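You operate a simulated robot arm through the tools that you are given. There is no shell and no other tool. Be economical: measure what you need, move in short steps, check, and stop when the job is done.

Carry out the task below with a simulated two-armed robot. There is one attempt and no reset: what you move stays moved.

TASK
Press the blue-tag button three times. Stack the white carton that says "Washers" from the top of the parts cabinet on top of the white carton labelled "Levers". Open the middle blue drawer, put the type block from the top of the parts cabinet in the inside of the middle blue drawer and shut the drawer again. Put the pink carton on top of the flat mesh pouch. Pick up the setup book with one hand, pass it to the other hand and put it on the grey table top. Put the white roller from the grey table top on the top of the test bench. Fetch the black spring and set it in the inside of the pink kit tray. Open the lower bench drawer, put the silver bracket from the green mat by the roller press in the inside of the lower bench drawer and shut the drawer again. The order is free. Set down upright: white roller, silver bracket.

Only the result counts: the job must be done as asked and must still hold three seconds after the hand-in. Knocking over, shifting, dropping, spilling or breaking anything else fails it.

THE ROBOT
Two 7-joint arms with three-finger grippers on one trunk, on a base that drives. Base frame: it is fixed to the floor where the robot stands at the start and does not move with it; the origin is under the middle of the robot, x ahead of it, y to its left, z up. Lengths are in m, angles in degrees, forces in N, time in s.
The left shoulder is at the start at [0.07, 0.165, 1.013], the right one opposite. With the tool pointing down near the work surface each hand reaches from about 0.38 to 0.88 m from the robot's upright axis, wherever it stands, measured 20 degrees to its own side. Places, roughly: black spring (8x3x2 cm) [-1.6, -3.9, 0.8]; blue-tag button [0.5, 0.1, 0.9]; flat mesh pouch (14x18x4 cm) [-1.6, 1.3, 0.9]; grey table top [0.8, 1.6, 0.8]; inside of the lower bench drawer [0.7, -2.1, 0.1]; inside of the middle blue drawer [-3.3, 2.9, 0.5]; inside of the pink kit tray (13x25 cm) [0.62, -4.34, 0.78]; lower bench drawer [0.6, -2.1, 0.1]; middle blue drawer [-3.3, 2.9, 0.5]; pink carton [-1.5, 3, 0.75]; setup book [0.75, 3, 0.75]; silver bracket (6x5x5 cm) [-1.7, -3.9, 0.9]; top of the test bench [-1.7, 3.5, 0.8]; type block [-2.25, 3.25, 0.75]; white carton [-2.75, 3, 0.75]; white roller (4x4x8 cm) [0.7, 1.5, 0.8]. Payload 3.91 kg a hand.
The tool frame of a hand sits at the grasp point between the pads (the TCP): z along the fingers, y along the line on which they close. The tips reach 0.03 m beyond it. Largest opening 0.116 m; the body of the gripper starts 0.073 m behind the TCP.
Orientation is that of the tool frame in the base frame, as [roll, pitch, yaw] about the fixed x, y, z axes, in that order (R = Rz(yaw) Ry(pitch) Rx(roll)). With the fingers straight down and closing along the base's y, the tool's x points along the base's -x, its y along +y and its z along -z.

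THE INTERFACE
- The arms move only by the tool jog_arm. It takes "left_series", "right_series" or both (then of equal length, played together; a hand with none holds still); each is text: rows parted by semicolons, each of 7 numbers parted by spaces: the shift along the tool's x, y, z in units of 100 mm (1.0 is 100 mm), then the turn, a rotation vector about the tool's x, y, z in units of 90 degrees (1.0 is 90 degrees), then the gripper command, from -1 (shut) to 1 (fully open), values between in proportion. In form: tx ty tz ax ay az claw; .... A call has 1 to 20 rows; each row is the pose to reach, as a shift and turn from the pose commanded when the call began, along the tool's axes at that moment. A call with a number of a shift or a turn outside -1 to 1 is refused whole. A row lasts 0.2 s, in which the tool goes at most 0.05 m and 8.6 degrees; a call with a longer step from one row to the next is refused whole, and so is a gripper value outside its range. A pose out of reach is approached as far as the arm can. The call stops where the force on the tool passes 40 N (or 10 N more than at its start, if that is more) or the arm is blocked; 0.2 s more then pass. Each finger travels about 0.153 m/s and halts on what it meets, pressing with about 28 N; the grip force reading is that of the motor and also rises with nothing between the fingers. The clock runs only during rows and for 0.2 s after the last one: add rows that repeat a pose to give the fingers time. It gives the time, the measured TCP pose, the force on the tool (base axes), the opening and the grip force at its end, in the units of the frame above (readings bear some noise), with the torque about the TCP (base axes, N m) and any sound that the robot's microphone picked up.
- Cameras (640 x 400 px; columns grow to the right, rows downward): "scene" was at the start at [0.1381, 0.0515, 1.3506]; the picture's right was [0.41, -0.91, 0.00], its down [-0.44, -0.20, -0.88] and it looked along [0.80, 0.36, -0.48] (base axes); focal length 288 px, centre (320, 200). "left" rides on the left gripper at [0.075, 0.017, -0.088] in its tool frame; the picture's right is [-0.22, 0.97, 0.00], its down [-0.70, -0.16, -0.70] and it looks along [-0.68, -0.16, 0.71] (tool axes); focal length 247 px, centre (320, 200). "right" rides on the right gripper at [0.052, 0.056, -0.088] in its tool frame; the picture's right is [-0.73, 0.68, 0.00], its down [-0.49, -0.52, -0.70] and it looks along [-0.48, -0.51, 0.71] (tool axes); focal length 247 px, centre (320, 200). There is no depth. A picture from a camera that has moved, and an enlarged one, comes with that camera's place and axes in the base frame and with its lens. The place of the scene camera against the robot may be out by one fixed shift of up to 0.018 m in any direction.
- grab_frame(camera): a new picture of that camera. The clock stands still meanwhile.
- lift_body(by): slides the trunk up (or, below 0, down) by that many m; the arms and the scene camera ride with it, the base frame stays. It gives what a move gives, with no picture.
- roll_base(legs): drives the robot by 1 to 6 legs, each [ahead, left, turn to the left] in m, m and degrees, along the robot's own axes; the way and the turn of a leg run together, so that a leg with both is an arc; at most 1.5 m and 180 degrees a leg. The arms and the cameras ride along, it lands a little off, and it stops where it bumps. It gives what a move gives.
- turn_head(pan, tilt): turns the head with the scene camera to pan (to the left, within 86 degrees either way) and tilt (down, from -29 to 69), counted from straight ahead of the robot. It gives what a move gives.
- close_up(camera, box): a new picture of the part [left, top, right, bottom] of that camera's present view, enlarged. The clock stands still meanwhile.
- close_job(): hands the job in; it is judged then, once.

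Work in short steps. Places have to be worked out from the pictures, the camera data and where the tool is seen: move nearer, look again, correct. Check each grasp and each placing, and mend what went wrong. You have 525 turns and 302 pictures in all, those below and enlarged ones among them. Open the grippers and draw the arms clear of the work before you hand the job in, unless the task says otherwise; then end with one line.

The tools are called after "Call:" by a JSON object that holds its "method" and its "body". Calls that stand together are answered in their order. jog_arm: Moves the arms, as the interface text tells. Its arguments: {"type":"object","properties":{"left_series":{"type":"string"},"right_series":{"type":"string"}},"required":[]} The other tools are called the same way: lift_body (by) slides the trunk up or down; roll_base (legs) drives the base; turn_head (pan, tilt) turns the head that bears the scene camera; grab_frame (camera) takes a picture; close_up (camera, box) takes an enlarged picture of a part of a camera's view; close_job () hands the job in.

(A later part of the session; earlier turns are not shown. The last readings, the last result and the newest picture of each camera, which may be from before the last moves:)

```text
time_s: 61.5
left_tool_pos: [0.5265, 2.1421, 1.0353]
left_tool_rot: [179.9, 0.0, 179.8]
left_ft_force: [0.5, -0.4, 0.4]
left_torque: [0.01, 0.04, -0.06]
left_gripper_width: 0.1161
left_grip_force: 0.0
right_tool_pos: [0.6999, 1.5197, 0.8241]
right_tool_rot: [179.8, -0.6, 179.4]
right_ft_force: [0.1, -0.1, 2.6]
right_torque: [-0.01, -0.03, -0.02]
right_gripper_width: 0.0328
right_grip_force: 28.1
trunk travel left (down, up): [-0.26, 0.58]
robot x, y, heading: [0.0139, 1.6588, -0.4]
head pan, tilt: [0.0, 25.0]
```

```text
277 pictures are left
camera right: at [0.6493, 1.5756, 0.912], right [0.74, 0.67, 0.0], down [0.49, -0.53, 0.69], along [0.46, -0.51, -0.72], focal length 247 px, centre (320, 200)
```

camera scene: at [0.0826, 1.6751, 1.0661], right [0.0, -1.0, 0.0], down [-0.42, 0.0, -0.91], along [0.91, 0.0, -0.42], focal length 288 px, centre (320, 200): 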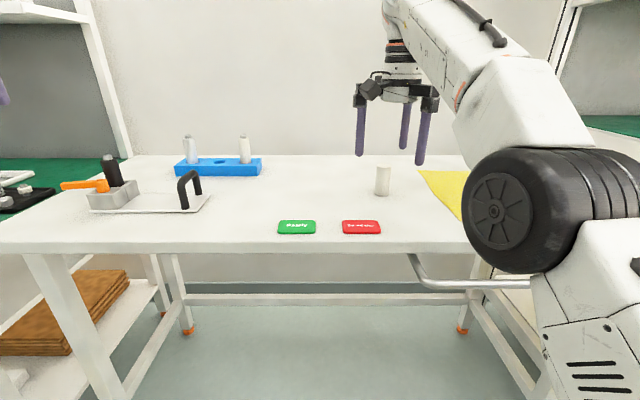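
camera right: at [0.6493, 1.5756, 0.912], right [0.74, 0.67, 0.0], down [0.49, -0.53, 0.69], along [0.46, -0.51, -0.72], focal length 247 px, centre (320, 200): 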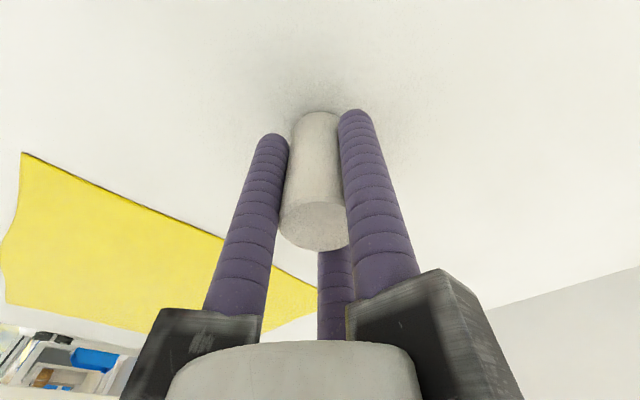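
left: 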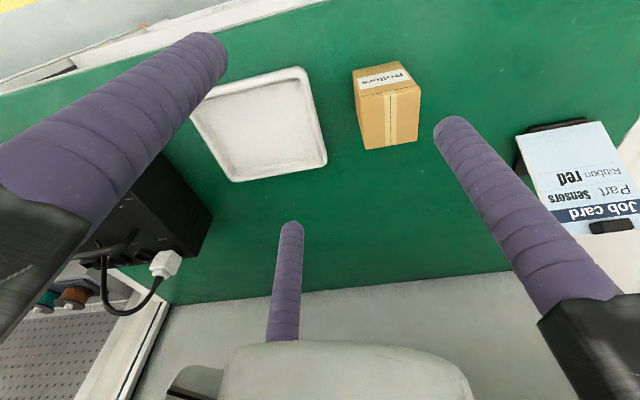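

The roller is held. I'll lift it, raise the trunk, and back away from the table.

Call:
{"method": "jog_arm", "body": {"right_series": "0 0 -0.3 0 0 0 -1; 0 0 -0.7 0 0 0 -1; 0 0 -1 0 0 0 -1; 0 0 -1 0 0 0 -1"}}

Call:
{"method": "lift_body", "body": {"by": 0.25}}

Call:
{"method": "roll_base", "body": {"legs": [[-0.6, 0, 0]]}}

Call:
{"method": "turn_head", "body": {"pan": 75, "tilt": 15}}

Call:
{"method": "grab_frame", "body": {"camera": "scene"}}

```text
time_s: 62.5
left_tool_pos: [0.5267, 2.1431, 1.0355]
left_tool_rot: [-180.0, -0.1, 179.7]
left_ft_force: [-0.2, 0.1, 0.6]
left_torque: [-0.01, -0.04, 0.03]
left_gripper_width: 0.1159
left_grip_force: 0.1
right_tool_pos: [0.7008, 1.5182, 0.9234]
right_tool_rot: [179.8, -0.5, 179.4]
right_ft_force: [-0.3, 0.1, 0.5]
right_torque: [-0.02, -0.01, -0.01]
right_gripper_width: 0.0327
right_grip_force: 27.8
trunk travel left (down, up): [-0.26, 0.58]
robot x, y, heading: [0.012, 1.6621, -0.0]
head pan, tilt: [0.0, 25.0]
```

```text
time_s: 65.1
left_tool_pos: [0.5274, 2.1417, 1.2843]
left_tool_rot: [180.0, 0.0, 179.8]
left_ft_force: [-0.1, -0.1, -0.6]
left_torque: [0.01, -0.01, -0.01]
left_gripper_width: 0.1161
left_grip_force: 0.0
right_tool_pos: [0.7009, 1.5173, 1.173]
right_tool_rot: [179.7, -0.5, 179.5]
right_ft_force: [-0.2, -0.2, -0.5]
right_torque: [0.04, -0.02, -0.01]
right_gripper_width: 0.0327
right_grip_force: 28.2
trunk travel left (down, up): [-0.51, 0.33]
robot x, y, heading: [0.0143, 1.6645, -0.3]
head pan, tilt: [0.0, 25.0]
```

```text
time_s: 68.5
left_tool_pos: [-0.0707, 2.1449, 1.2848]
left_tool_rot: [-179.9, 0.0, 179.9]
left_ft_force: [-0.6, 0.2, -0.7]
left_torque: [-0.03, 0.04, 0.0]
left_gripper_width: 0.1158
left_grip_force: 0.1
right_tool_pos: [0.1039, 1.5215, 1.1735]
right_tool_rot: [179.8, -0.5, 179.6]
right_ft_force: [-0.5, 0.0, -1.2]
right_torque: [0.04, -0.02, 0.0]
right_gripper_width: 0.0327
right_grip_force: 27.7
trunk travel left (down, up): [-0.51, 0.33]
robot x, y, heading: [-0.5855, 1.6585, 0.1]
head pan, tilt: [0.0, 25.0]
```

```text
time_s: 70.0
left_tool_pos: [-0.0713, 2.1461, 1.2851]
left_tool_rot: [179.9, -0.1, 179.9]
left_ft_force: [-0.2, 0.2, -0.8]
left_torque: [0.0, 0.0, -0.01]
left_gripper_width: 0.116
left_grip_force: 0.1
right_tool_pos: [0.1034, 1.522, 1.1733]
right_tool_rot: [179.8, -0.5, 179.6]
right_ft_force: [-0.6, -0.8, -1.0]
right_torque: [0.01, -0.02, -0.02]
right_gripper_width: 0.0327
right_grip_force: 28.1
trunk travel left (down, up): [-0.51, 0.33]
robot x, y, heading: [-0.5856, 1.6676, 0.0]
head pan, tilt: [75.0, 15.0]
```

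```text
276 pictures are left
camera scene: at [-0.506, 1.767, 1.3325], right [0.97, -0.26, 0.0], down [-0.07, -0.25, -0.97], along [0.25, 0.93, -0.26], focal length 288 px, centre (320, 200)
```

scene: 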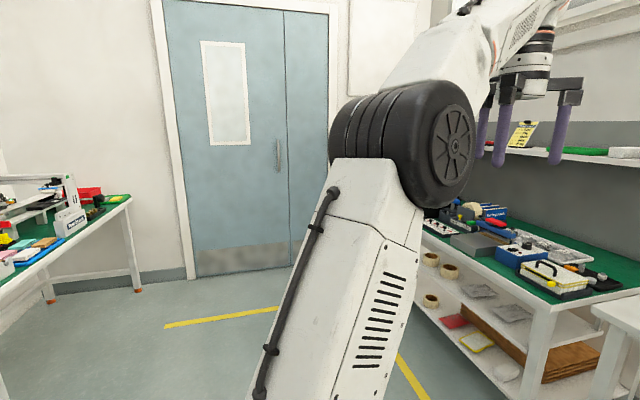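

I'll turn 100° left and look at the test bench area.

Call:
{"method": "roll_base", "body": {"legs": [[0, 0, 100]]}}

Call:
{"method": "turn_head", "body": {"pan": 15, "tilt": 15}}

Call:
{"method": "grab_frame", "body": {"camera": "scene"}}

```text
time_s: 74.6
left_tool_pos: [-1.1478, 2.0888, 1.2846]
left_tool_rot: [179.9, 0.0, -80.2]
left_ft_force: [-0.7, -0.3, -0.4]
left_torque: [-0.01, 0.0, 0.01]
left_gripper_width: 0.1162
left_grip_force: 0.2
right_tool_pos: [-0.5641, 2.3678, 1.1739]
right_tool_rot: [179.7, -0.5, -80.6]
right_ft_force: [0.0, 0.2, 0.4]
right_torque: [0.0, -0.01, -0.03]
right_gripper_width: 0.0328
right_grip_force: 28.3
trunk travel left (down, up): [-0.51, 0.33]
robot x, y, heading: [-0.5824, 1.6652, 99.7]
head pan, tilt: [75.0, 15.0]
```

```text
time_s: 75.9
left_tool_pos: [-1.1486, 2.0881, 1.2845]
left_tool_rot: [-180.0, 0.1, -80.3]
left_ft_force: [0.6, -0.5, 0.0]
left_torque: [0.01, -0.06, 0.02]
left_gripper_width: 0.1159
left_grip_force: 0.0
right_tool_pos: [-0.5635, 2.367, 1.1745]
right_tool_rot: [179.8, -0.5, -80.6]
right_ft_force: [-0.4, -0.1, -0.7]
right_torque: [-0.03, 0.02, 0.0]
right_gripper_width: 0.0327
right_grip_force: 27.8
trunk travel left (down, up): [-0.51, 0.33]
robot x, y, heading: [-0.5826, 1.6627, 99.5]
head pan, tilt: [15.0, 15.0]
```

```text
275 pictures are left
camera scene: at [-0.6285, 1.8114, 1.3325], right [0.91, 0.42, 0.0], down [0.11, -0.24, -0.97], along [-0.4, 0.88, -0.26], focal length 288 px, centre (320, 200)
```

scene: 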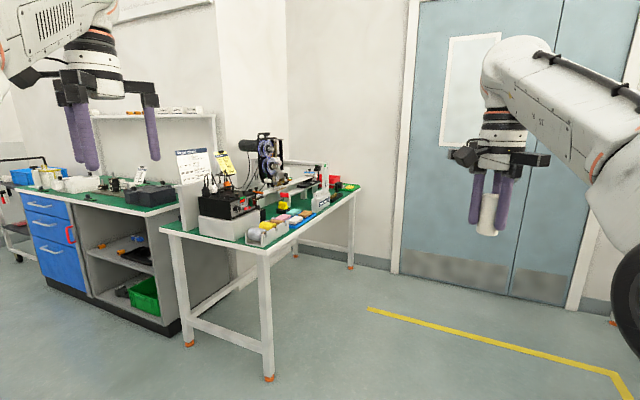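

Call:
{"method": "close_up", "body": {"camera": "scene", "box": [150, 130, 370, 267]}}

Call:
{"method": "close_up", "body": {"camera": "scene", "box": [0, 130, 220, 267]}}

```text
2.91 times, centred on (260, 198) of scene
camera zoom: at [-0.6285, 1.8114, 1.3325], right [0.91, 0.42, 0.0], down [0.11, -0.24, -0.97], along [-0.4, 0.88, -0.26], focal length 838 px, centre (494, 204)
```

zoom: 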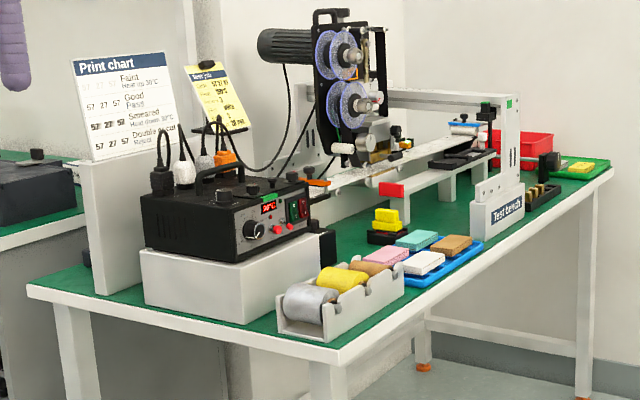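

```text
2.91 times, centred on (110, 198) of scene
camera zoom: at [-0.6285, 1.8114, 1.3325], right [0.91, 0.42, 0.0], down [0.11, -0.24, -0.97], along [-0.4, 0.88, -0.26], focal length 838 px, centre (931, 204)
```

zoom: 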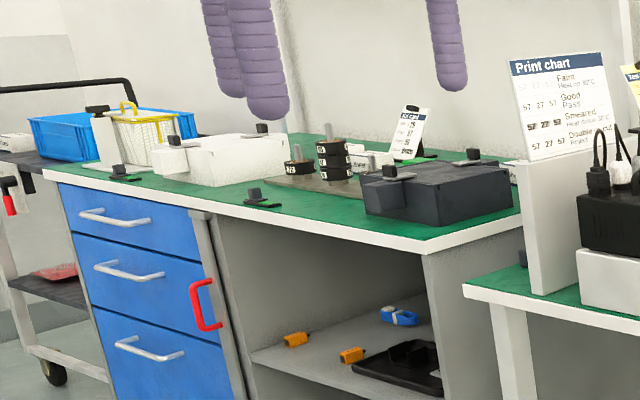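

The test bench runs along x≈-1.35, y 2.8–4.3, facing +x, and the pink carton sits in the blue tray near its front. I'll drive to face it.

Call:
{"method": "roll_base", "body": {"legs": [[0, 0, -9.5], [1.5, 0, 0], [0, 0, 90]]}}

Call:
{"method": "turn_head", "body": {"pan": 0, "tilt": 25}}

Call:
{"method": "grab_frame", "body": {"camera": "scene"}}

```text
time_s: 87.8
left_tool_pos: [-1.1065, 2.6758, 1.2833]
left_tool_rot: [-180.0, 0.0, -0.1]
left_ft_force: [0.2, 0.5, 0.2]
left_torque: [-0.01, -0.02, -0.01]
left_gripper_width: 0.1161
left_grip_force: 0.0
right_tool_pos: [-1.2824, 3.2981, 1.1742]
right_tool_rot: [179.9, -0.6, -0.4]
right_ft_force: [0.3, 0.1, -0.5]
right_torque: [-0.03, -0.01, -0.01]
right_gripper_width: 0.0325
right_grip_force: 27.8
trunk travel left (down, up): [-0.51, 0.33]
robot x, y, heading: [-0.5914, 3.1608, 179.6]
head pan, tilt: [15.0, 15.0]
```

```text
time_s: 88.6
left_tool_pos: [-1.1073, 2.6754, 1.2856]
left_tool_rot: [-180.0, 0.1, -0.1]
left_ft_force: [-0.4, -0.4, -0.5]
left_torque: [-0.03, 0.01, 0.01]
left_gripper_width: 0.1159
left_grip_force: 0.1
right_tool_pos: [-1.2833, 3.2999, 1.174]
right_tool_rot: [179.8, -0.5, -0.4]
right_ft_force: [-0.1, 0.6, -0.1]
right_torque: [0.0, -0.05, 0.0]
right_gripper_width: 0.0329
right_grip_force: 27.8
trunk travel left (down, up): [-0.51, 0.33]
robot x, y, heading: [-0.5919, 3.1557, 180.1]
head pan, tilt: [0.0, 25.0]
```

```text
272 pictures are left
camera scene: at [-0.7304, 3.1721, 1.3163], right [0.0, 1.0, 0.0], down [0.42, 0.0, -0.91], along [-0.91, 0.0, -0.42], focal length 288 px, centre (320, 200)
```

scene: 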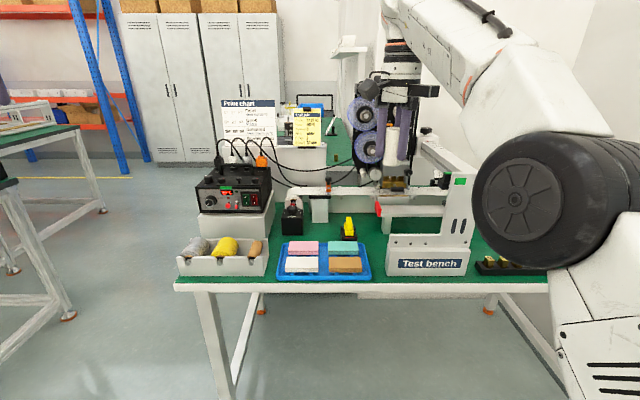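

The table itself bears the "Test bench" plate, and its green top is at z≈0.77. I'll zoom in to find free space for the roller and to look at the pink carton.

Call:
{"method": "close_up", "body": {"camera": "scene", "box": [170, 170, 490, 370]}}

Call:
{"method": "grab_frame", "body": {"camera": "right"}}

```text
2.00 times, centred on (330, 270) of scene
camera zoom: at [-0.7304, 3.1721, 1.3163], right [0.0, 1.0, 0.0], down [0.42, 0.0, -0.91], along [-0.91, 0.0, -0.42], focal length 576 px, centre (300, 60)
```

zoom: 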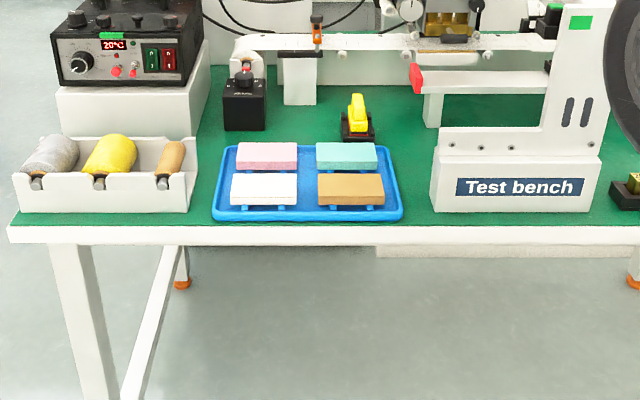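

```text
270 pictures are left
camera right: at [-1.2313, 3.2426, 1.262], right [-0.74, -0.68, 0.0], down [-0.49, 0.53, 0.69], along [-0.47, 0.51, -0.72], focal length 247 px, centre (320, 200)
```

right: 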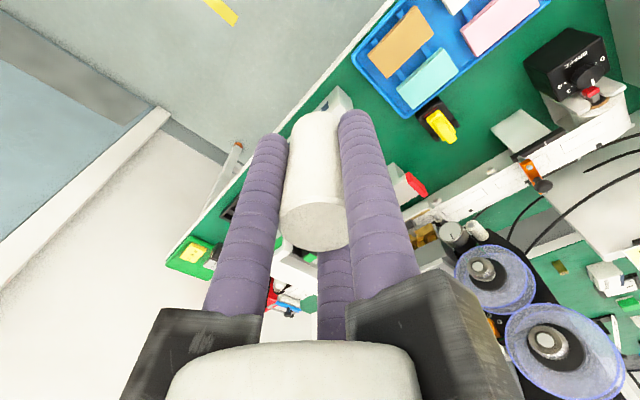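

Space near the tray is tight. I'll strafe right (+y) to view the far end of the bench.

Call:
{"method": "roll_base", "body": {"legs": [[0, -0.45, 0]]}}

Call:
{"method": "turn_head", "body": {"pan": 5, "tilt": 30}}

Call:
{"method": "grab_frame", "body": {"camera": "scene"}}

Call:
{"method": "grab_frame", "body": {"camera": "right"}}

```text
time_s: 91.3
left_tool_pos: [-1.1068, 3.1265, 1.2847]
left_tool_rot: [180.0, 0.0, -0.2]
left_ft_force: [-0.4, -0.3, -0.6]
left_torque: [-0.01, -0.01, -0.01]
left_gripper_width: 0.1161
left_grip_force: 0.0
right_tool_pos: [-1.2817, 3.7491, 1.174]
right_tool_rot: [179.8, -0.5, -0.4]
right_ft_force: [0.7, 0.6, -0.4]
right_torque: [-0.02, 0.03, 0.01]
right_gripper_width: 0.0327
right_grip_force: 27.8
trunk travel left (down, up): [-0.51, 0.33]
robot x, y, heading: [-0.5904, 3.6073, 180.0]
head pan, tilt: [0.0, 25.0]
```

```text
time_s: 92.0
left_tool_pos: [-1.1078, 3.1248, 1.2852]
left_tool_rot: [180.0, 0.0, -0.3]
left_ft_force: [-0.8, -0.7, -0.4]
left_torque: [-0.01, -0.01, -0.01]
left_gripper_width: 0.116
left_grip_force: 0.2
right_tool_pos: [-1.2803, 3.7495, 1.1742]
right_tool_rot: [179.8, -0.6, -0.4]
right_ft_force: [0.7, 0.6, -0.5]
right_torque: [0.05, 0.05, -0.02]
right_gripper_width: 0.0326
right_grip_force: 28.0
trunk travel left (down, up): [-0.51, 0.33]
robot x, y, heading: [-0.5905, 3.6078, 180.2]
head pan, tilt: [5.0, 30.0]
```

```text
269 pictures are left
camera scene: at [-0.7276, 3.6145, 1.3083], right [-0.08, 1.0, 0.0], down [0.5, 0.04, -0.87], along [-0.86, -0.07, -0.5], focal length 288 px, centre (320, 200)
```

scene: 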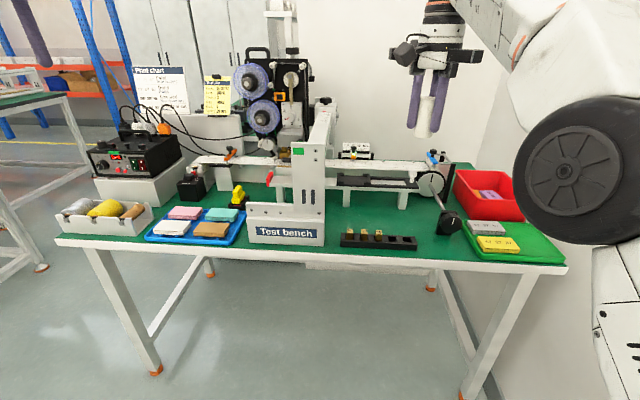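

```text
268 pictures are left
camera right: at [-1.2304, 3.6933, 1.2619], right [-0.74, -0.68, 0.0], down [-0.49, 0.53, 0.69], along [-0.47, 0.51, -0.72], focal length 247 px, centre (320, 200)
```

right: 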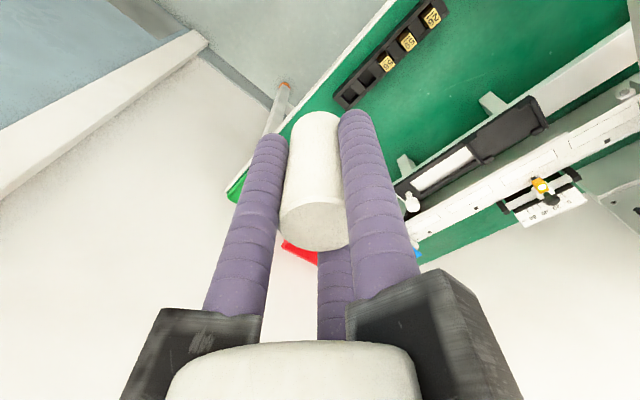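

There's a clear green area behind the type rack, around [-1.52, 3.71]. I'll drive in so the roller hangs above it and lower the trunk.

Call:
{"method": "roll_base", "body": {"legs": [[0.235, 0.04, 0]]}}

Call:
{"method": "lift_body", "body": {"by": -0.2}}

Call:
{"method": "turn_head", "body": {"pan": -15, "tilt": 30}}

Call:
{"method": "grab_frame", "body": {"camera": "scene"}}

Call:
{"method": "grab_frame", "body": {"camera": "right"}}

```text
time_s: 93.7
left_tool_pos: [-1.3428, 3.0874, 1.2844]
left_tool_rot: [-180.0, 0.0, -0.2]
left_ft_force: [0.5, -0.8, -0.8]
left_torque: [0.01, -0.02, -0.01]
left_gripper_width: 0.1162
left_grip_force: 0.2
right_tool_pos: [-1.5168, 3.7121, 1.1742]
right_tool_rot: [179.9, -0.5, -0.5]
right_ft_force: [0.4, 0.5, -1.1]
right_torque: [0.02, 0.04, -0.02]
right_gripper_width: 0.0327
right_grip_force: 27.5
trunk travel left (down, up): [-0.51, 0.33]
robot x, y, heading: [-0.8292, 3.5669, 179.5]
head pan, tilt: [5.0, 30.0]
```

```text
time_s: 95.9
left_tool_pos: [-1.3426, 3.0871, 1.0841]
left_tool_rot: [180.0, 0.0, -0.2]
left_ft_force: [-0.1, -0.7, 0.5]
left_torque: [0.02, 0.02, -0.01]
left_gripper_width: 0.1162
left_grip_force: 0.1
right_tool_pos: [-1.5169, 3.7118, 0.9739]
right_tool_rot: [179.8, -0.5, -0.6]
right_ft_force: [-0.2, -0.5, -1.2]
right_torque: [0.01, 0.0, 0.0]
right_gripper_width: 0.0328
right_grip_force: 28.4
trunk travel left (down, up): [-0.31, 0.53]
robot x, y, heading: [-0.8258, 3.566, 179.7]
head pan, tilt: [5.0, 30.0]
```

```text
time_s: 96.7
left_tool_pos: [-1.3418, 3.0876, 1.0853]
left_tool_rot: [180.0, 0.1, -0.2]
left_ft_force: [0.9, 0.1, -0.1]
left_torque: [0.0, 0.01, -0.03]
left_gripper_width: 0.116
left_grip_force: 0.0
right_tool_pos: [-1.5164, 3.7101, 0.9738]
right_tool_rot: [179.8, -0.5, -0.5]
right_ft_force: [0.3, 0.7, -1.1]
right_torque: [0.01, 0.02, 0.03]
right_gripper_width: 0.0324
right_grip_force: 28.0
trunk travel left (down, up): [-0.31, 0.53]
robot x, y, heading: [-0.8248, 3.5709, 179.8]
head pan, tilt: [-15.0, 30.0]
```

```text
267 pictures are left
camera scene: at [-0.9602, 3.6063, 1.1083], right [0.26, 0.97, 0.0], down [0.48, -0.13, -0.87], along [-0.84, 0.23, -0.5], focal length 288 px, centre (320, 200)
```

scene: 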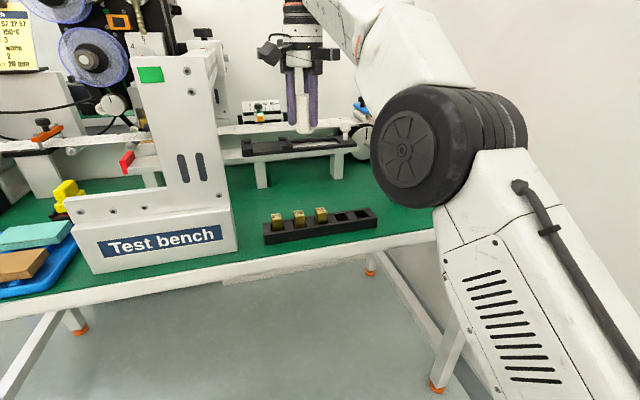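

```text
266 pictures are left
camera right: at [-1.4658, 3.6542, 1.0621], right [-0.74, -0.68, 0.0], down [-0.49, 0.53, 0.69], along [-0.47, 0.51, -0.72], focal length 247 px, centre (320, 200)
```

right: 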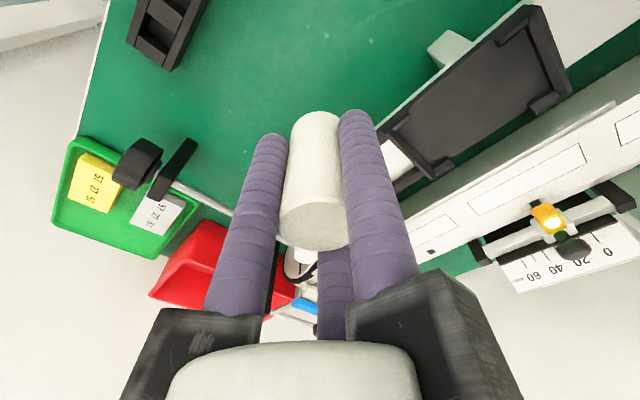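

Clear all around. I'll shift 1.5 cm toward me and lower 10 cm.

Call:
{"method": "jog_arm", "body": {"right_series": "0.15 0 0.3 0 0 0 -1; 0.15 0 0.7 0 0 0 -1; 0.15 0 1 0 0 0 -1; 0.15 0 1 0 0 0 -1"}}

Call:
{"method": "jog_arm", "body": {"right_series": "0 0 0.2 0 0 0 -1; 0 0 0.3 0 0 0 -1; 0 0 0.36 0 0 0 -1; 0 0 0.42 0 0 0 -1; 0 0 0.46 0 0 0 -1; 0 0 0.5 0 0 0 -1"}}

Call:
{"method": "grab_frame", "body": {"camera": "right"}}

```text
time_s: 97.7
left_tool_pos: [-1.3434, 3.0871, 1.0852]
left_tool_rot: [180.0, 0.0, -0.2]
left_ft_force: [-0.6, -0.6, 0.6]
left_torque: [0.02, -0.03, 0.01]
left_gripper_width: 0.1159
left_grip_force: 0.1
right_tool_pos: [-1.502, 3.7109, 0.8734]
right_tool_rot: [179.8, -0.5, -0.5]
right_ft_force: [0.3, -0.5, -1.6]
right_torque: [0.0, -0.04, 0.01]
right_gripper_width: 0.0325
right_grip_force: 27.8
trunk travel left (down, up): [-0.31, 0.53]
robot x, y, heading: [-0.8267, 3.5703, 179.9]
head pan, tilt: [-15.0, 30.0]
```

```text
time_s: 99.1
left_tool_pos: [-1.3427, 3.0875, 1.0854]
left_tool_rot: [180.0, 0.0, -0.2]
left_ft_force: [-0.1, 0.7, 0.6]
left_torque: [0.0, -0.02, -0.02]
left_gripper_width: 0.116
left_grip_force: 0.0
right_tool_pos: [-1.5011, 3.7101, 0.8238]
right_tool_rot: [179.8, -0.6, -0.5]
right_ft_force: [0.4, 0.1, -1.6]
right_torque: [0.01, -0.04, 0.02]
right_gripper_width: 0.0329
right_grip_force: 28.2
trunk travel left (down, up): [-0.31, 0.53]
robot x, y, heading: [-0.8257, 3.5674, 179.7]
head pan, tilt: [-15.0, 30.0]
```

```text
265 pictures are left
camera right: at [-1.4493, 3.6536, 0.9123], right [-0.74, -0.68, -0.01], down [-0.49, 0.53, 0.69], along [-0.47, 0.51, -0.72], focal length 247 px, centre (320, 200)
```

right: 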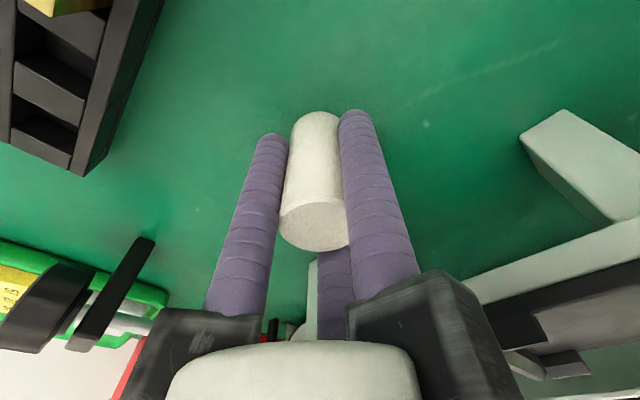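

Still no contact. I'll continue down in 4–5 mm steps until the force rises.

Call:
{"method": "jog_arm", "body": {"right_series": "0 0 0.05 0 0 0 -1; 0 0 0.09 0 0 0 -1; 0 0 0.13 0 0 0 -1; 0 0 0.13 0 0 0 -1"}}

Call:
{"method": "jog_arm", "body": {"right_series": "0 0 0.03 0 0 0 -1; 0 0 0.06 0 0 0 -1; 0 0 0.06 0 0 0 -1"}}

```text
time_s: 100.1
left_tool_pos: [-1.3394, 3.0864, 1.0862]
left_tool_rot: [-180.0, 0.2, -0.2]
left_ft_force: [0.3, 0.1, -0.9]
left_torque: [-0.04, 0.01, -0.03]
left_gripper_width: 0.116
left_grip_force: 0.0
right_tool_pos: [-1.4977, 3.7095, 0.814]
right_tool_rot: [179.8, -0.3, -0.5]
right_ft_force: [-2.4, 0.3, 27.2]
right_torque: [0.14, 0.15, 0.0]
right_gripper_width: 0.0327
right_grip_force: 28.5
trunk travel left (down, up): [-0.31, 0.53]
robot x, y, heading: [-0.8258, 3.5697, 179.8]
head pan, tilt: [-15.0, 30.0]
```

```text
time_s: 100.9
left_tool_pos: [-1.3384, 3.0852, 1.0858]
left_tool_rot: [-180.0, 0.2, -0.3]
left_ft_force: [0.6, 0.4, 0.0]
left_torque: [0.01, -0.01, 0.02]
left_gripper_width: 0.116
left_grip_force: 0.1
right_tool_pos: [-1.4984, 3.7105, 0.8093]
right_tool_rot: [179.7, 0.0, -0.5]
right_ft_force: [-3.8, 1.1, 38.1]
right_torque: [0.4, 0.19, -0.01]
right_gripper_width: 0.0328
right_grip_force: 27.6
trunk travel left (down, up): [-0.31, 0.53]
robot x, y, heading: [-0.8251, 3.5651, 179.6]
head pan, tilt: [-15.0, 30.0]
```

The roller is on the bench and pressed a bit. I'll ease up 4 mm, then open partly.

Call:
{"method": "jog_arm", "body": {"right_series": "0 0 -0.05 0 0 0 -1; 0 0 -0.05 0 0 0 -0.3; 0 0 -0.05 0 0 0 0; 0 0 -0.05 0 0 0 0.05; 0 0 -0.05 0 0 0 0.05"}}

Call:
{"method": "grab_frame", "body": {"camera": "right"}}

```text
time_s: 102.1
left_tool_pos: [-1.3404, 3.0873, 1.0846]
left_tool_rot: [-180.0, 0.1, -0.2]
left_ft_force: [0.8, -0.3, -0.4]
left_torque: [-0.02, 0.02, -0.02]
left_gripper_width: 0.1162
left_grip_force: 0.1
right_tool_pos: [-1.4992, 3.711, 0.8101]
right_tool_rot: [179.8, -0.5, -0.5]
right_ft_force: [1.7, -1.7, 2.2]
right_torque: [0.2, 0.16, 0.0]
right_gripper_width: 0.0566
right_grip_force: 0.1
trunk travel left (down, up): [-0.31, 0.53]
robot x, y, heading: [-0.8287, 3.5719, 179.7]
head pan, tilt: [-15.0, 30.0]
```

```text
264 pictures are left
camera right: at [-1.4482, 3.6531, 0.8987], right [-0.74, -0.67, 0.0], down [-0.49, 0.53, 0.69], along [-0.47, 0.51, -0.72], focal length 247 px, centre (320, 200)
```

right: 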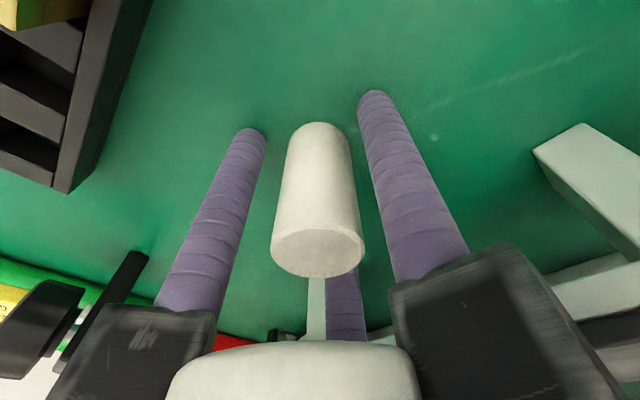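

Released upright. I'll lift straight up and check.

Call:
{"method": "jog_arm", "body": {"right_series": "0 0 -0.2 0 0 0 0.05; 0 0 -0.5 0 0 0 0.05; 0 0 -1 0 0 0 0.05; 0 0 -1 0 0 0 0.3"}}

Call:
{"method": "jog_arm", "body": {"right_series": "0 0 -0.5 0 0 0 0.6; 0 0 -1 0 0 0 1; 0 0 -1 0 0 0 1"}}

Call:
{"method": "lift_body", "body": {"by": 0.2}}

Call:
{"method": "grab_frame", "body": {"camera": "right"}}

```text
time_s: 103.1
left_tool_pos: [-1.3423, 3.0871, 1.0845]
left_tool_rot: [180.0, 0.0, -0.2]
left_ft_force: [-0.6, 0.2, 0.4]
left_torque: [-0.01, 0.0, -0.01]
left_gripper_width: 0.116
left_grip_force: 0.0
right_tool_pos: [-1.5002, 3.7105, 0.9107]
right_tool_rot: [179.8, -0.6, -0.5]
right_ft_force: [0.2, 0.6, 1.0]
right_torque: [-0.03, -0.02, 0.0]
right_gripper_width: 0.0753
right_grip_force: 0.1
trunk travel left (down, up): [-0.31, 0.53]
robot x, y, heading: [-0.827, 3.57, 179.8]
head pan, tilt: [-15.0, 30.0]
```

```text
time_s: 103.9
left_tool_pos: [-1.3418, 3.087, 1.0844]
left_tool_rot: [180.0, 0.0, -0.2]
left_ft_force: [0.5, 0.1, 0.4]
left_torque: [0.0, 0.01, 0.01]
left_gripper_width: 0.1158
left_grip_force: 0.1
right_tool_pos: [-1.4957, 3.7122, 1.0053]
right_tool_rot: [179.8, -0.3, -0.4]
right_ft_force: [-0.1, 0.1, -1.3]
right_torque: [0.02, -0.03, -0.04]
right_gripper_width: 0.1162
right_grip_force: 0.1
right hand out of reach, approached as far as the arm can: row 2, 3
trunk travel left (down, up): [-0.31, 0.53]
robot x, y, heading: [-0.8261, 3.5671, 180.0]
head pan, tilt: [-15.0, 30.0]
```

```text
time_s: 106.1
left_tool_pos: [-1.3433, 3.0868, 1.2843]
left_tool_rot: [179.9, 0.1, -0.2]
left_ft_force: [0.0, 0.3, -0.1]
left_torque: [0.0, 0.0, 0.01]
left_gripper_width: 0.1159
left_grip_force: 0.0
right_tool_pos: [-1.4967, 3.7121, 1.204]
right_tool_rot: [179.8, -0.3, -0.5]
right_ft_force: [-0.6, -0.1, -0.5]
right_torque: [0.0, -0.02, 0.0]
right_gripper_width: 0.116
right_grip_force: 0.2
trunk travel left (down, up): [-0.51, 0.33]
robot x, y, heading: [-0.8237, 3.5676, 179.9]
head pan, tilt: [-15.0, 30.0]
```

```text
263 pictures are left
camera right: at [-1.4441, 3.6555, 1.2932], right [-0.74, -0.68, 0.0], down [-0.49, 0.53, 0.69], along [-0.47, 0.51, -0.72], focal length 247 px, centre (320, 200)
```

right: 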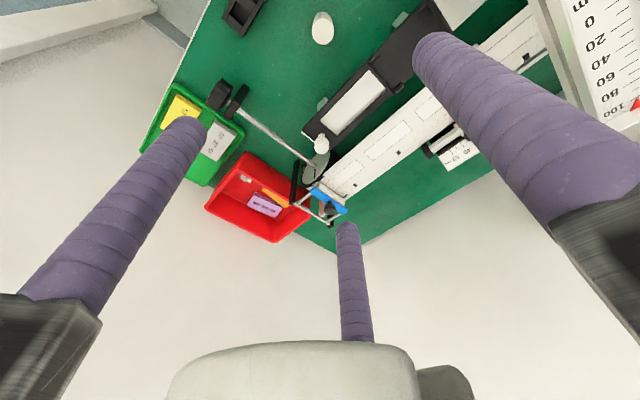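

The roller stands. The left hand is near the blue tray, so I'll look through its camera for the pink carton.

Call:
{"method": "grab_frame", "body": {"camera": "left"}}

Call:
{"method": "turn_head", "body": {"pan": 40, "tilt": 40}}

Call:
{"method": "grab_frame", "body": {"camera": "scene"}}

```text
262 pictures are left
camera left: at [-1.2677, 3.0692, 1.3729], right [-0.23, -0.97, 0.0], down [-0.7, 0.16, 0.7], along [-0.68, 0.16, -0.71], focal length 247 px, centre (320, 200)
```

left: 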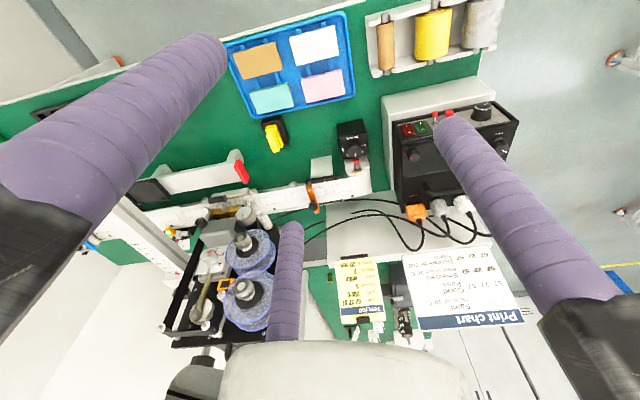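

```text
time_s: 107.3
left_tool_pos: [-1.3428, 3.087, 1.2848]
left_tool_rot: [-180.0, 0.0, -0.2]
left_ft_force: [-0.2, 0.3, -0.1]
left_torque: [0.0, -0.02, 0.0]
left_gripper_width: 0.1162
left_grip_force: 0.1
right_tool_pos: [-1.495, 3.7118, 1.2053]
right_tool_rot: [179.8, -0.4, -0.6]
right_ft_force: [-1.1, -0.1, 0.7]
right_torque: [-0.01, 0.0, 0.0]
right_gripper_width: 0.1159
right_grip_force: 0.1
trunk travel left (down, up): [-0.51, 0.33]
robot x, y, heading: [-0.8279, 3.5702, 179.8]
head pan, tilt: [40.0, 40.0]
```

```text
261 pictures are left
camera scene: at [-0.9382, 3.5282, 1.293], right [-0.64, 0.77, 0.0], down [0.49, 0.41, -0.77], along [-0.59, -0.49, -0.64], focal length 288 px, centre (320, 200)
```

scene: 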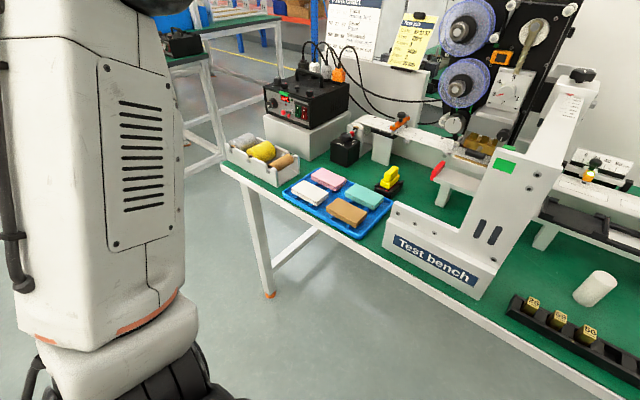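

I'll enlarge the tray to see its blocks properly.

Call:
{"method": "close_up", "body": {"camera": "left", "box": [210, 0, 370, 100]}}

Call:
{"method": "close_up", "body": {"camera": "scene", "box": [210, 120, 410, 245]}}

```text
4.00 times, centred on (290, 50) of left
camera zoom: at [-1.2675, 3.0693, 1.373], right [-0.23, -0.97, 0.0], down [-0.7, 0.16, 0.7], along [-0.68, 0.16, -0.71], focal length 988 px, centre (440, 800)
```

zoom: 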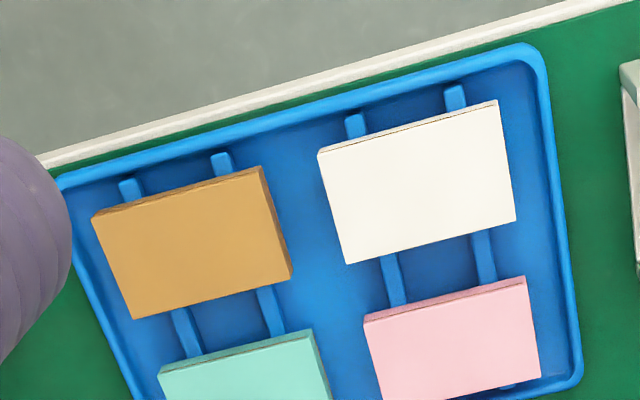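

```text
3.20 times, centred on (310, 182) of scene
camera zoom: at [-0.9382, 3.5282, 1.293], right [-0.64, 0.77, 0.0], down [0.49, 0.41, -0.77], along [-0.59, -0.49, -0.64], focal length 921 px, centre (352, 256)
```

zoom: 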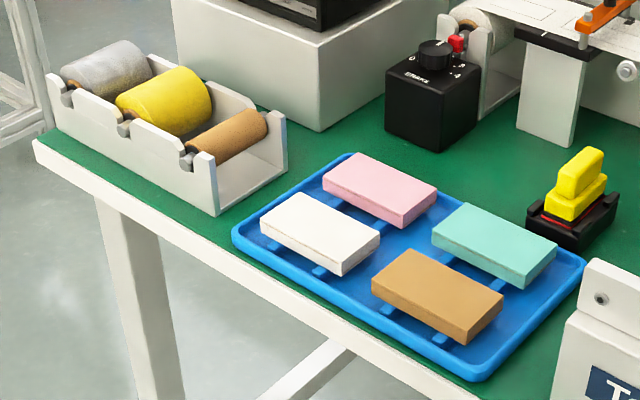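

The pink block is about 9×5 cm, near [-1.468, 3.115], top z≈0.795. I'll retract and raise the right hand clear of the gantry. The left hand then turns 90° so its single rod is on the far side and the paired rods are in the gap toward me.

Call:
{"method": "jog_arm", "body": {"right_series": "0.4 0 -0.2 0 0 0 1; 0.8 0 -0.5 0 0 0 1; 1 0 -0.8 0 0 0 1; 1 0 -0.8 0 0 0 1"}}

Call:
{"method": "jog_arm", "body": {"right_series": "0.4 0 -0.2 0 0 0 1; 0.8 0 -0.3 0 0 0 1; 1 0 -0.3 0 0 0 1; 1 0 -0.3 0 0 0 1"}}

Call:
{"method": "jog_arm", "body": {"left_series": "0 0 0 0 0 0.09 1; 0 0 0 0 0 0.18 1; 0 0 0 0 0 0.27 1; 0 0 0 0 0 0.36 1; 0 0 0 0 0 0.45 1; 0 0 0 0 0 0.54 1; 0 0 0 0 0 0.63 1; 0 0 0 0 0 0.72 1; 0 0 0 0 0 0.81 1; 0 0 0 0 0 0.9 1; 0 0 0 0 0 0.98 1; 0 0 0 0 0 0.998 1; 0 0 0 0 0 0.998 1"}}

```text
time_s: 108.3
left_tool_pos: [-1.3428, 3.0875, 1.2845]
left_tool_rot: [-180.0, 0.0, -0.2]
left_ft_force: [0.1, -0.2, 0.2]
left_torque: [0.06, 0.0, -0.01]
left_gripper_width: 0.1162
left_grip_force: 0.0
right_tool_pos: [-1.4014, 3.7121, 1.2761]
right_tool_rot: [179.8, -0.4, -0.5]
right_ft_force: [1.0, -0.1, -0.2]
right_torque: [-0.02, -0.01, -0.01]
right_gripper_width: 0.1161
right_grip_force: 0.1
right hand out of reach, approached as far as the arm can: row 3, 4
trunk travel left (down, up): [-0.51, 0.33]
robot x, y, heading: [-0.8299, 3.5661, 179.8]
head pan, tilt: [40.0, 40.0]
```

```text
time_s: 109.3
left_tool_pos: [-1.3405, 3.0863, 1.2845]
left_tool_rot: [-180.0, 0.0, -0.2]
left_ft_force: [-0.2, -0.8, -0.9]
left_torque: [0.05, -0.01, -0.03]
left_gripper_width: 0.1159
left_grip_force: 0.0
right_tool_pos: [-1.3011, 3.7092, 1.3056]
right_tool_rot: [179.9, -0.3, -0.4]
right_ft_force: [-0.3, 0.2, 0.7]
right_torque: [0.04, 0.02, 0.01]
right_gripper_width: 0.1161
right_grip_force: 0.1
trunk travel left (down, up): [-0.51, 0.33]
robot x, y, heading: [-0.8322, 3.568, 179.6]
head pan, tilt: [40.0, 40.0]
```

```text
time_s: 112.2
left_tool_pos: [-1.3429, 3.088, 1.2842]
left_tool_rot: [180.0, -0.1, -90.1]
left_ft_force: [0.5, -0.3, 0.1]
left_torque: [0.0, -0.04, 0.01]
left_gripper_width: 0.116
left_grip_force: 0.1
right_tool_pos: [-1.3026, 3.7105, 1.3053]
right_tool_rot: [179.7, -0.4, -0.5]
right_ft_force: [-0.8, 0.6, 0.2]
right_torque: [0.02, -0.01, -0.02]
right_gripper_width: 0.1157
right_grip_force: 0.0
trunk travel left (down, up): [-0.51, 0.33]
robot x, y, heading: [-0.8265, 3.5692, 179.7]
head pan, tilt: [40.0, 40.0]
```

Rotated. I'll move the left hand above the pink block and look.

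Call:
{"method": "jog_arm", "body": {"left_series": "-0.15 0.4 0.2 0 0 0 1; -0.3 0.8 0.5 0 0 0 1; -0.3 1 0.8 0 0 0 1; -0.3 1 0.8 0 0 0 1"}}

Call:
{"method": "lift_body", "body": {"by": -0.15}}

Call:
{"method": "grab_frame", "body": {"camera": "left"}}

Call:
{"method": "grab_frame", "body": {"camera": "scene"}}

```text
refused: row 2 steps farther than a row can; nothing moved
```

```text
time_s: 113.9
left_tool_pos: [-1.3434, 3.0871, 1.1345]
left_tool_rot: [180.0, 0.0, -90.0]
left_ft_force: [-0.1, -0.1, 0.2]
left_torque: [0.02, 0.01, 0.04]
left_gripper_width: 0.116
left_grip_force: 0.0
right_tool_pos: [-1.3025, 3.7105, 1.157]
right_tool_rot: [179.8, -0.4, -0.4]
right_ft_force: [0.4, 0.6, 0.4]
right_torque: [-0.01, 0.02, -0.02]
right_gripper_width: 0.116
right_grip_force: 0.1
trunk travel left (down, up): [-0.36, 0.48]
robot x, y, heading: [-0.8286, 3.5707, 179.8]
head pan, tilt: [40.0, 40.0]
```

```text
258 pictures are left
camera left: at [-1.3593, 3.0121, 1.2232], right [-0.97, 0.22, 0.0], down [0.16, 0.7, 0.7], along [0.16, 0.68, -0.71], focal length 247 px, centre (320, 200)
```

left: 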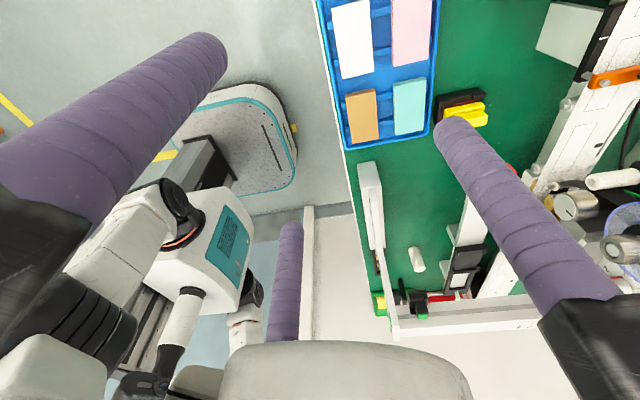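

```text
257 pictures are left
camera scene: at [-0.9379, 3.5283, 1.143], right [-0.64, 0.77, 0.0], down [0.49, 0.41, -0.77], along [-0.59, -0.49, -0.64], focal length 288 px, centre (320, 200)
```

scene: 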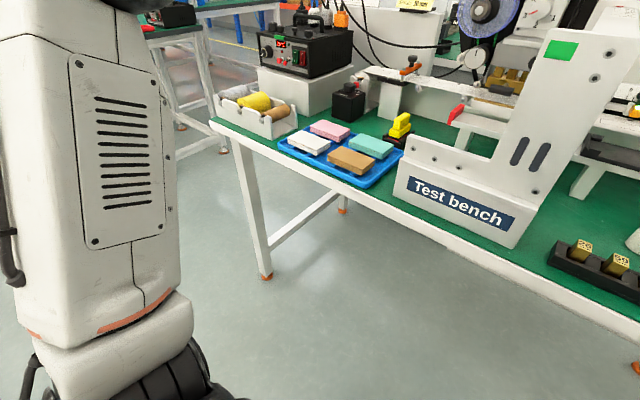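

I'll move over the block in small steps.

Call:
{"method": "jog_arm", "body": {"left_series": "-0.1 0.35 0.1 0 0 0 1; -0.2 0.7 0.3 0 0 0 1; -0.3 1 0.5 0 0 0 1; -0.3 1 0.8 0 0 0 1; -0.3 1 1 0 0 0 1; -0.3 1 1 0 0 0 1"}}

Call:
{"method": "grab_frame", "body": {"camera": "left"}}

```text
time_s: 115.3
left_tool_pos: [-1.4423, 3.1162, 1.0356]
left_tool_rot: [179.9, -0.1, -90.0]
left_ft_force: [-0.3, -0.1, 0.1]
left_torque: [-0.03, -0.04, 0.02]
left_gripper_width: 0.1159
left_grip_force: 0.1
left hand out of reach, approached as far as the arm can: row 1
right_tool_pos: [-1.3019, 3.7104, 1.1572]
right_tool_rot: [179.8, -0.3, -0.5]
right_ft_force: [-0.3, -0.1, 0.7]
right_torque: [0.0, 0.05, -0.01]
right_gripper_width: 0.116
right_grip_force: 0.0
trunk travel left (down, up): [-0.36, 0.48]
robot x, y, heading: [-0.8275, 3.5672, 179.8]
head pan, tilt: [40.0, 40.0]
```

```text
256 pictures are left
camera left: at [-1.4595, 3.0419, 1.1237], right [-0.97, 0.22, 0.0], down [0.16, 0.7, 0.7], along [0.16, 0.68, -0.72], focal length 247 px, centre (320, 200)
```

left: 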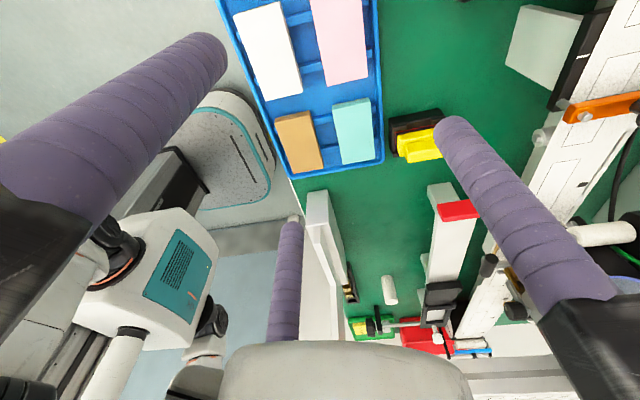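

The block spans x -1.440…-1.492, centre y≈3.113, with a 3.4 cm gap to the white one. I'll pre-set the opening, align, and lower.

Call:
{"method": "jog_arm", "body": {"left_series": "0.04 0.1 0 0 0 0 0.58; 0.04 0.1 0 0 0 0 0.58; 0.04 0.1 0 0 0 0 0.58"}}

Call:
{"method": "lift_body", "body": {"by": -0.12}}

Call:
{"method": "grab_frame", "body": {"camera": "left"}}

Call:
{"method": "close_up", "body": {"camera": "scene", "box": [210, 80, 450, 230]}}

```text
time_s: 116.1
left_tool_pos: [-1.4533, 3.1124, 1.0349]
left_tool_rot: [-179.9, 0.1, -90.0]
left_ft_force: [-0.7, -0.6, -0.8]
left_torque: [0.01, 0.02, -0.02]
left_gripper_width: 0.0917
left_grip_force: 0.1
right_tool_pos: [-1.3036, 3.71, 1.1561]
right_tool_rot: [179.8, -0.4, -0.5]
right_ft_force: [0.6, -0.1, -0.4]
right_torque: [0.02, -0.03, 0.02]
right_gripper_width: 0.1162
right_grip_force: 0.1
trunk travel left (down, up): [-0.36, 0.48]
robot x, y, heading: [-0.8287, 3.5671, 179.9]
head pan, tilt: [40.0, 40.0]
```

```text
time_s: 117.6
left_tool_pos: [-1.4518, 3.1118, 0.9159]
left_tool_rot: [-180.0, 0.0, -89.9]
left_ft_force: [0.5, 0.8, 0.6]
left_torque: [0.02, -0.01, -0.02]
left_gripper_width: 0.0915
left_grip_force: 0.2
right_tool_pos: [-1.3019, 3.7115, 1.0361]
right_tool_rot: [179.8, -0.3, -0.5]
right_ft_force: [0.1, 0.5, -0.9]
right_torque: [-0.01, 0.0, -0.03]
right_gripper_width: 0.1157
right_grip_force: 0.1
trunk travel left (down, up): [-0.24, 0.6]
robot x, y, heading: [-0.8283, 3.5683, 179.8]
head pan, tilt: [40.0, 40.0]
```

```text
255 pictures are left
camera left: at [-1.4696, 3.0375, 1.0036], right [-0.97, 0.22, 0.0], down [0.16, 0.7, 0.7], along [0.16, 0.68, -0.71], focal length 247 px, centre (320, 200)
```

left: 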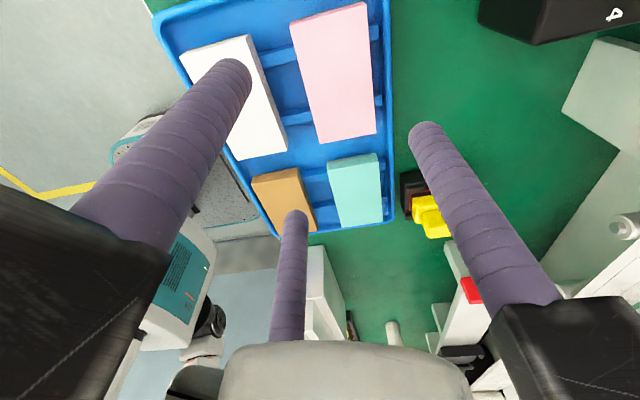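

```text
2.67 times, centred on (330, 155) of scene
camera zoom: at [-0.9379, 3.5283, 1.023], right [-0.64, 0.77, 0.0], down [0.49, 0.41, -0.77], along [-0.59, -0.49, -0.64], focal length 768 px, centre (293, 320)
```

zoom: 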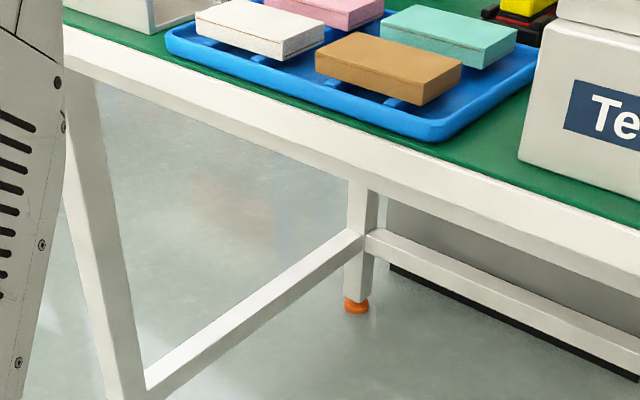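

Geometry is confirmed: block centre (-1.467, 3.112), with clear gaps either side. Descending now.

Call:
{"method": "jog_arm", "body": {"left_series": "0 0.02 0.3 0 0 0 0.58; 0 0.02 0.6 0 0 0 0.58; 0 0.02 0.8 0 0 0 0.58; 0 0.02 0.95 0 0 0 0.58; 0 0.02 0.95 0 0 0 0.58"}}

Call:
{"method": "grab_frame", "body": {"camera": "left"}}

```text
time_s: 118.8
left_tool_pos: [-1.4545, 3.1121, 0.8248]
left_tool_rot: [179.4, -0.2, -89.9]
left_ft_force: [-4.8, -6.2, 28.8]
left_torque: [-0.14, 1.73, 0.32]
left_gripper_width: 0.0943
left_grip_force: 2.5
right_tool_pos: [-1.3003, 3.7106, 1.0387]
right_tool_rot: [179.8, -0.2, -0.5]
right_ft_force: [-0.3, 0.4, -0.5]
right_torque: [-0.03, 0.02, 0.01]
right_gripper_width: 0.1159
right_grip_force: 0.0
trunk travel left (down, up): [-0.24, 0.6]
robot x, y, heading: [-0.8268, 3.5699, 179.9]
head pan, tilt: [40.0, 40.0]
```

```text
253 pictures are left
camera left: at [-1.4695, 3.0379, 0.914], right [-0.97, 0.22, 0.01], down [0.17, 0.7, 0.7], along [0.15, 0.68, -0.72], focal length 247 px, centre (320, 200)
```

left: 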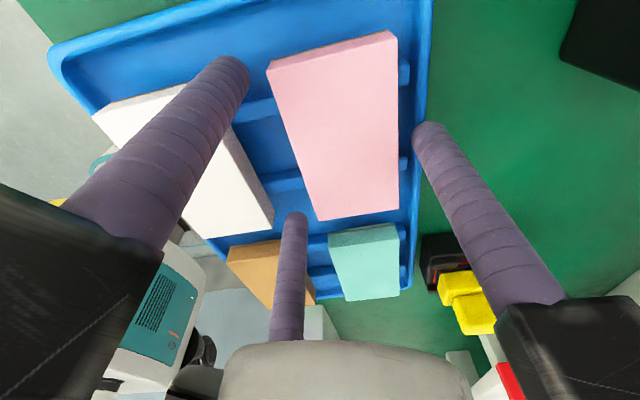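

The single rod's tip is resting on the tray rim (force at x≈-1.514). I'll raise 4 mm, close gently to see whether the tips catch the block above the rim, and inspect.

Call:
{"method": "jog_arm", "body": {"left_series": "0 0 -0.05 0 0 0 0.58; 0 0 -0.05 0 0 0 0.45; 0 0 -0.05 0 0 0 0.35; 0 0 -0.05 0 0 0 0.2; 0 0 -0.05 0 0 0 0.2"}}

Call:
{"method": "grab_frame", "body": {"camera": "left"}}

```text
time_s: 120.0
left_tool_pos: [-1.4532, 3.1118, 0.8241]
left_tool_rot: [-179.9, 0.0, -90.0]
left_ft_force: [-2.4, -5.0, 10.7]
left_torque: [-0.46, -0.12, -0.29]
left_gripper_width: 0.0704
left_grip_force: 27.6
right_tool_pos: [-1.3008, 3.7113, 1.0359]
right_tool_rot: [179.7, -0.3, -0.5]
right_ft_force: [-0.3, -0.6, 0.5]
right_torque: [0.02, 0.0, -0.04]
right_gripper_width: 0.1158
right_grip_force: 0.0
trunk travel left (down, up): [-0.24, 0.6]
robot x, y, heading: [-0.8297, 3.5661, 179.9]
head pan, tilt: [40.0, 40.0]
```

```text
252 pictures are left
camera left: at [-1.4709, 3.037, 0.913], right [-0.97, 0.22, 0.0], down [0.16, 0.7, 0.7], along [0.16, 0.68, -0.71], focal length 247 px, centre (320, 200)
```

left: 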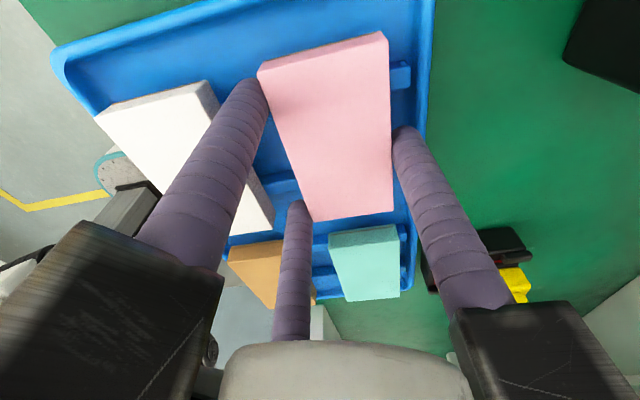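

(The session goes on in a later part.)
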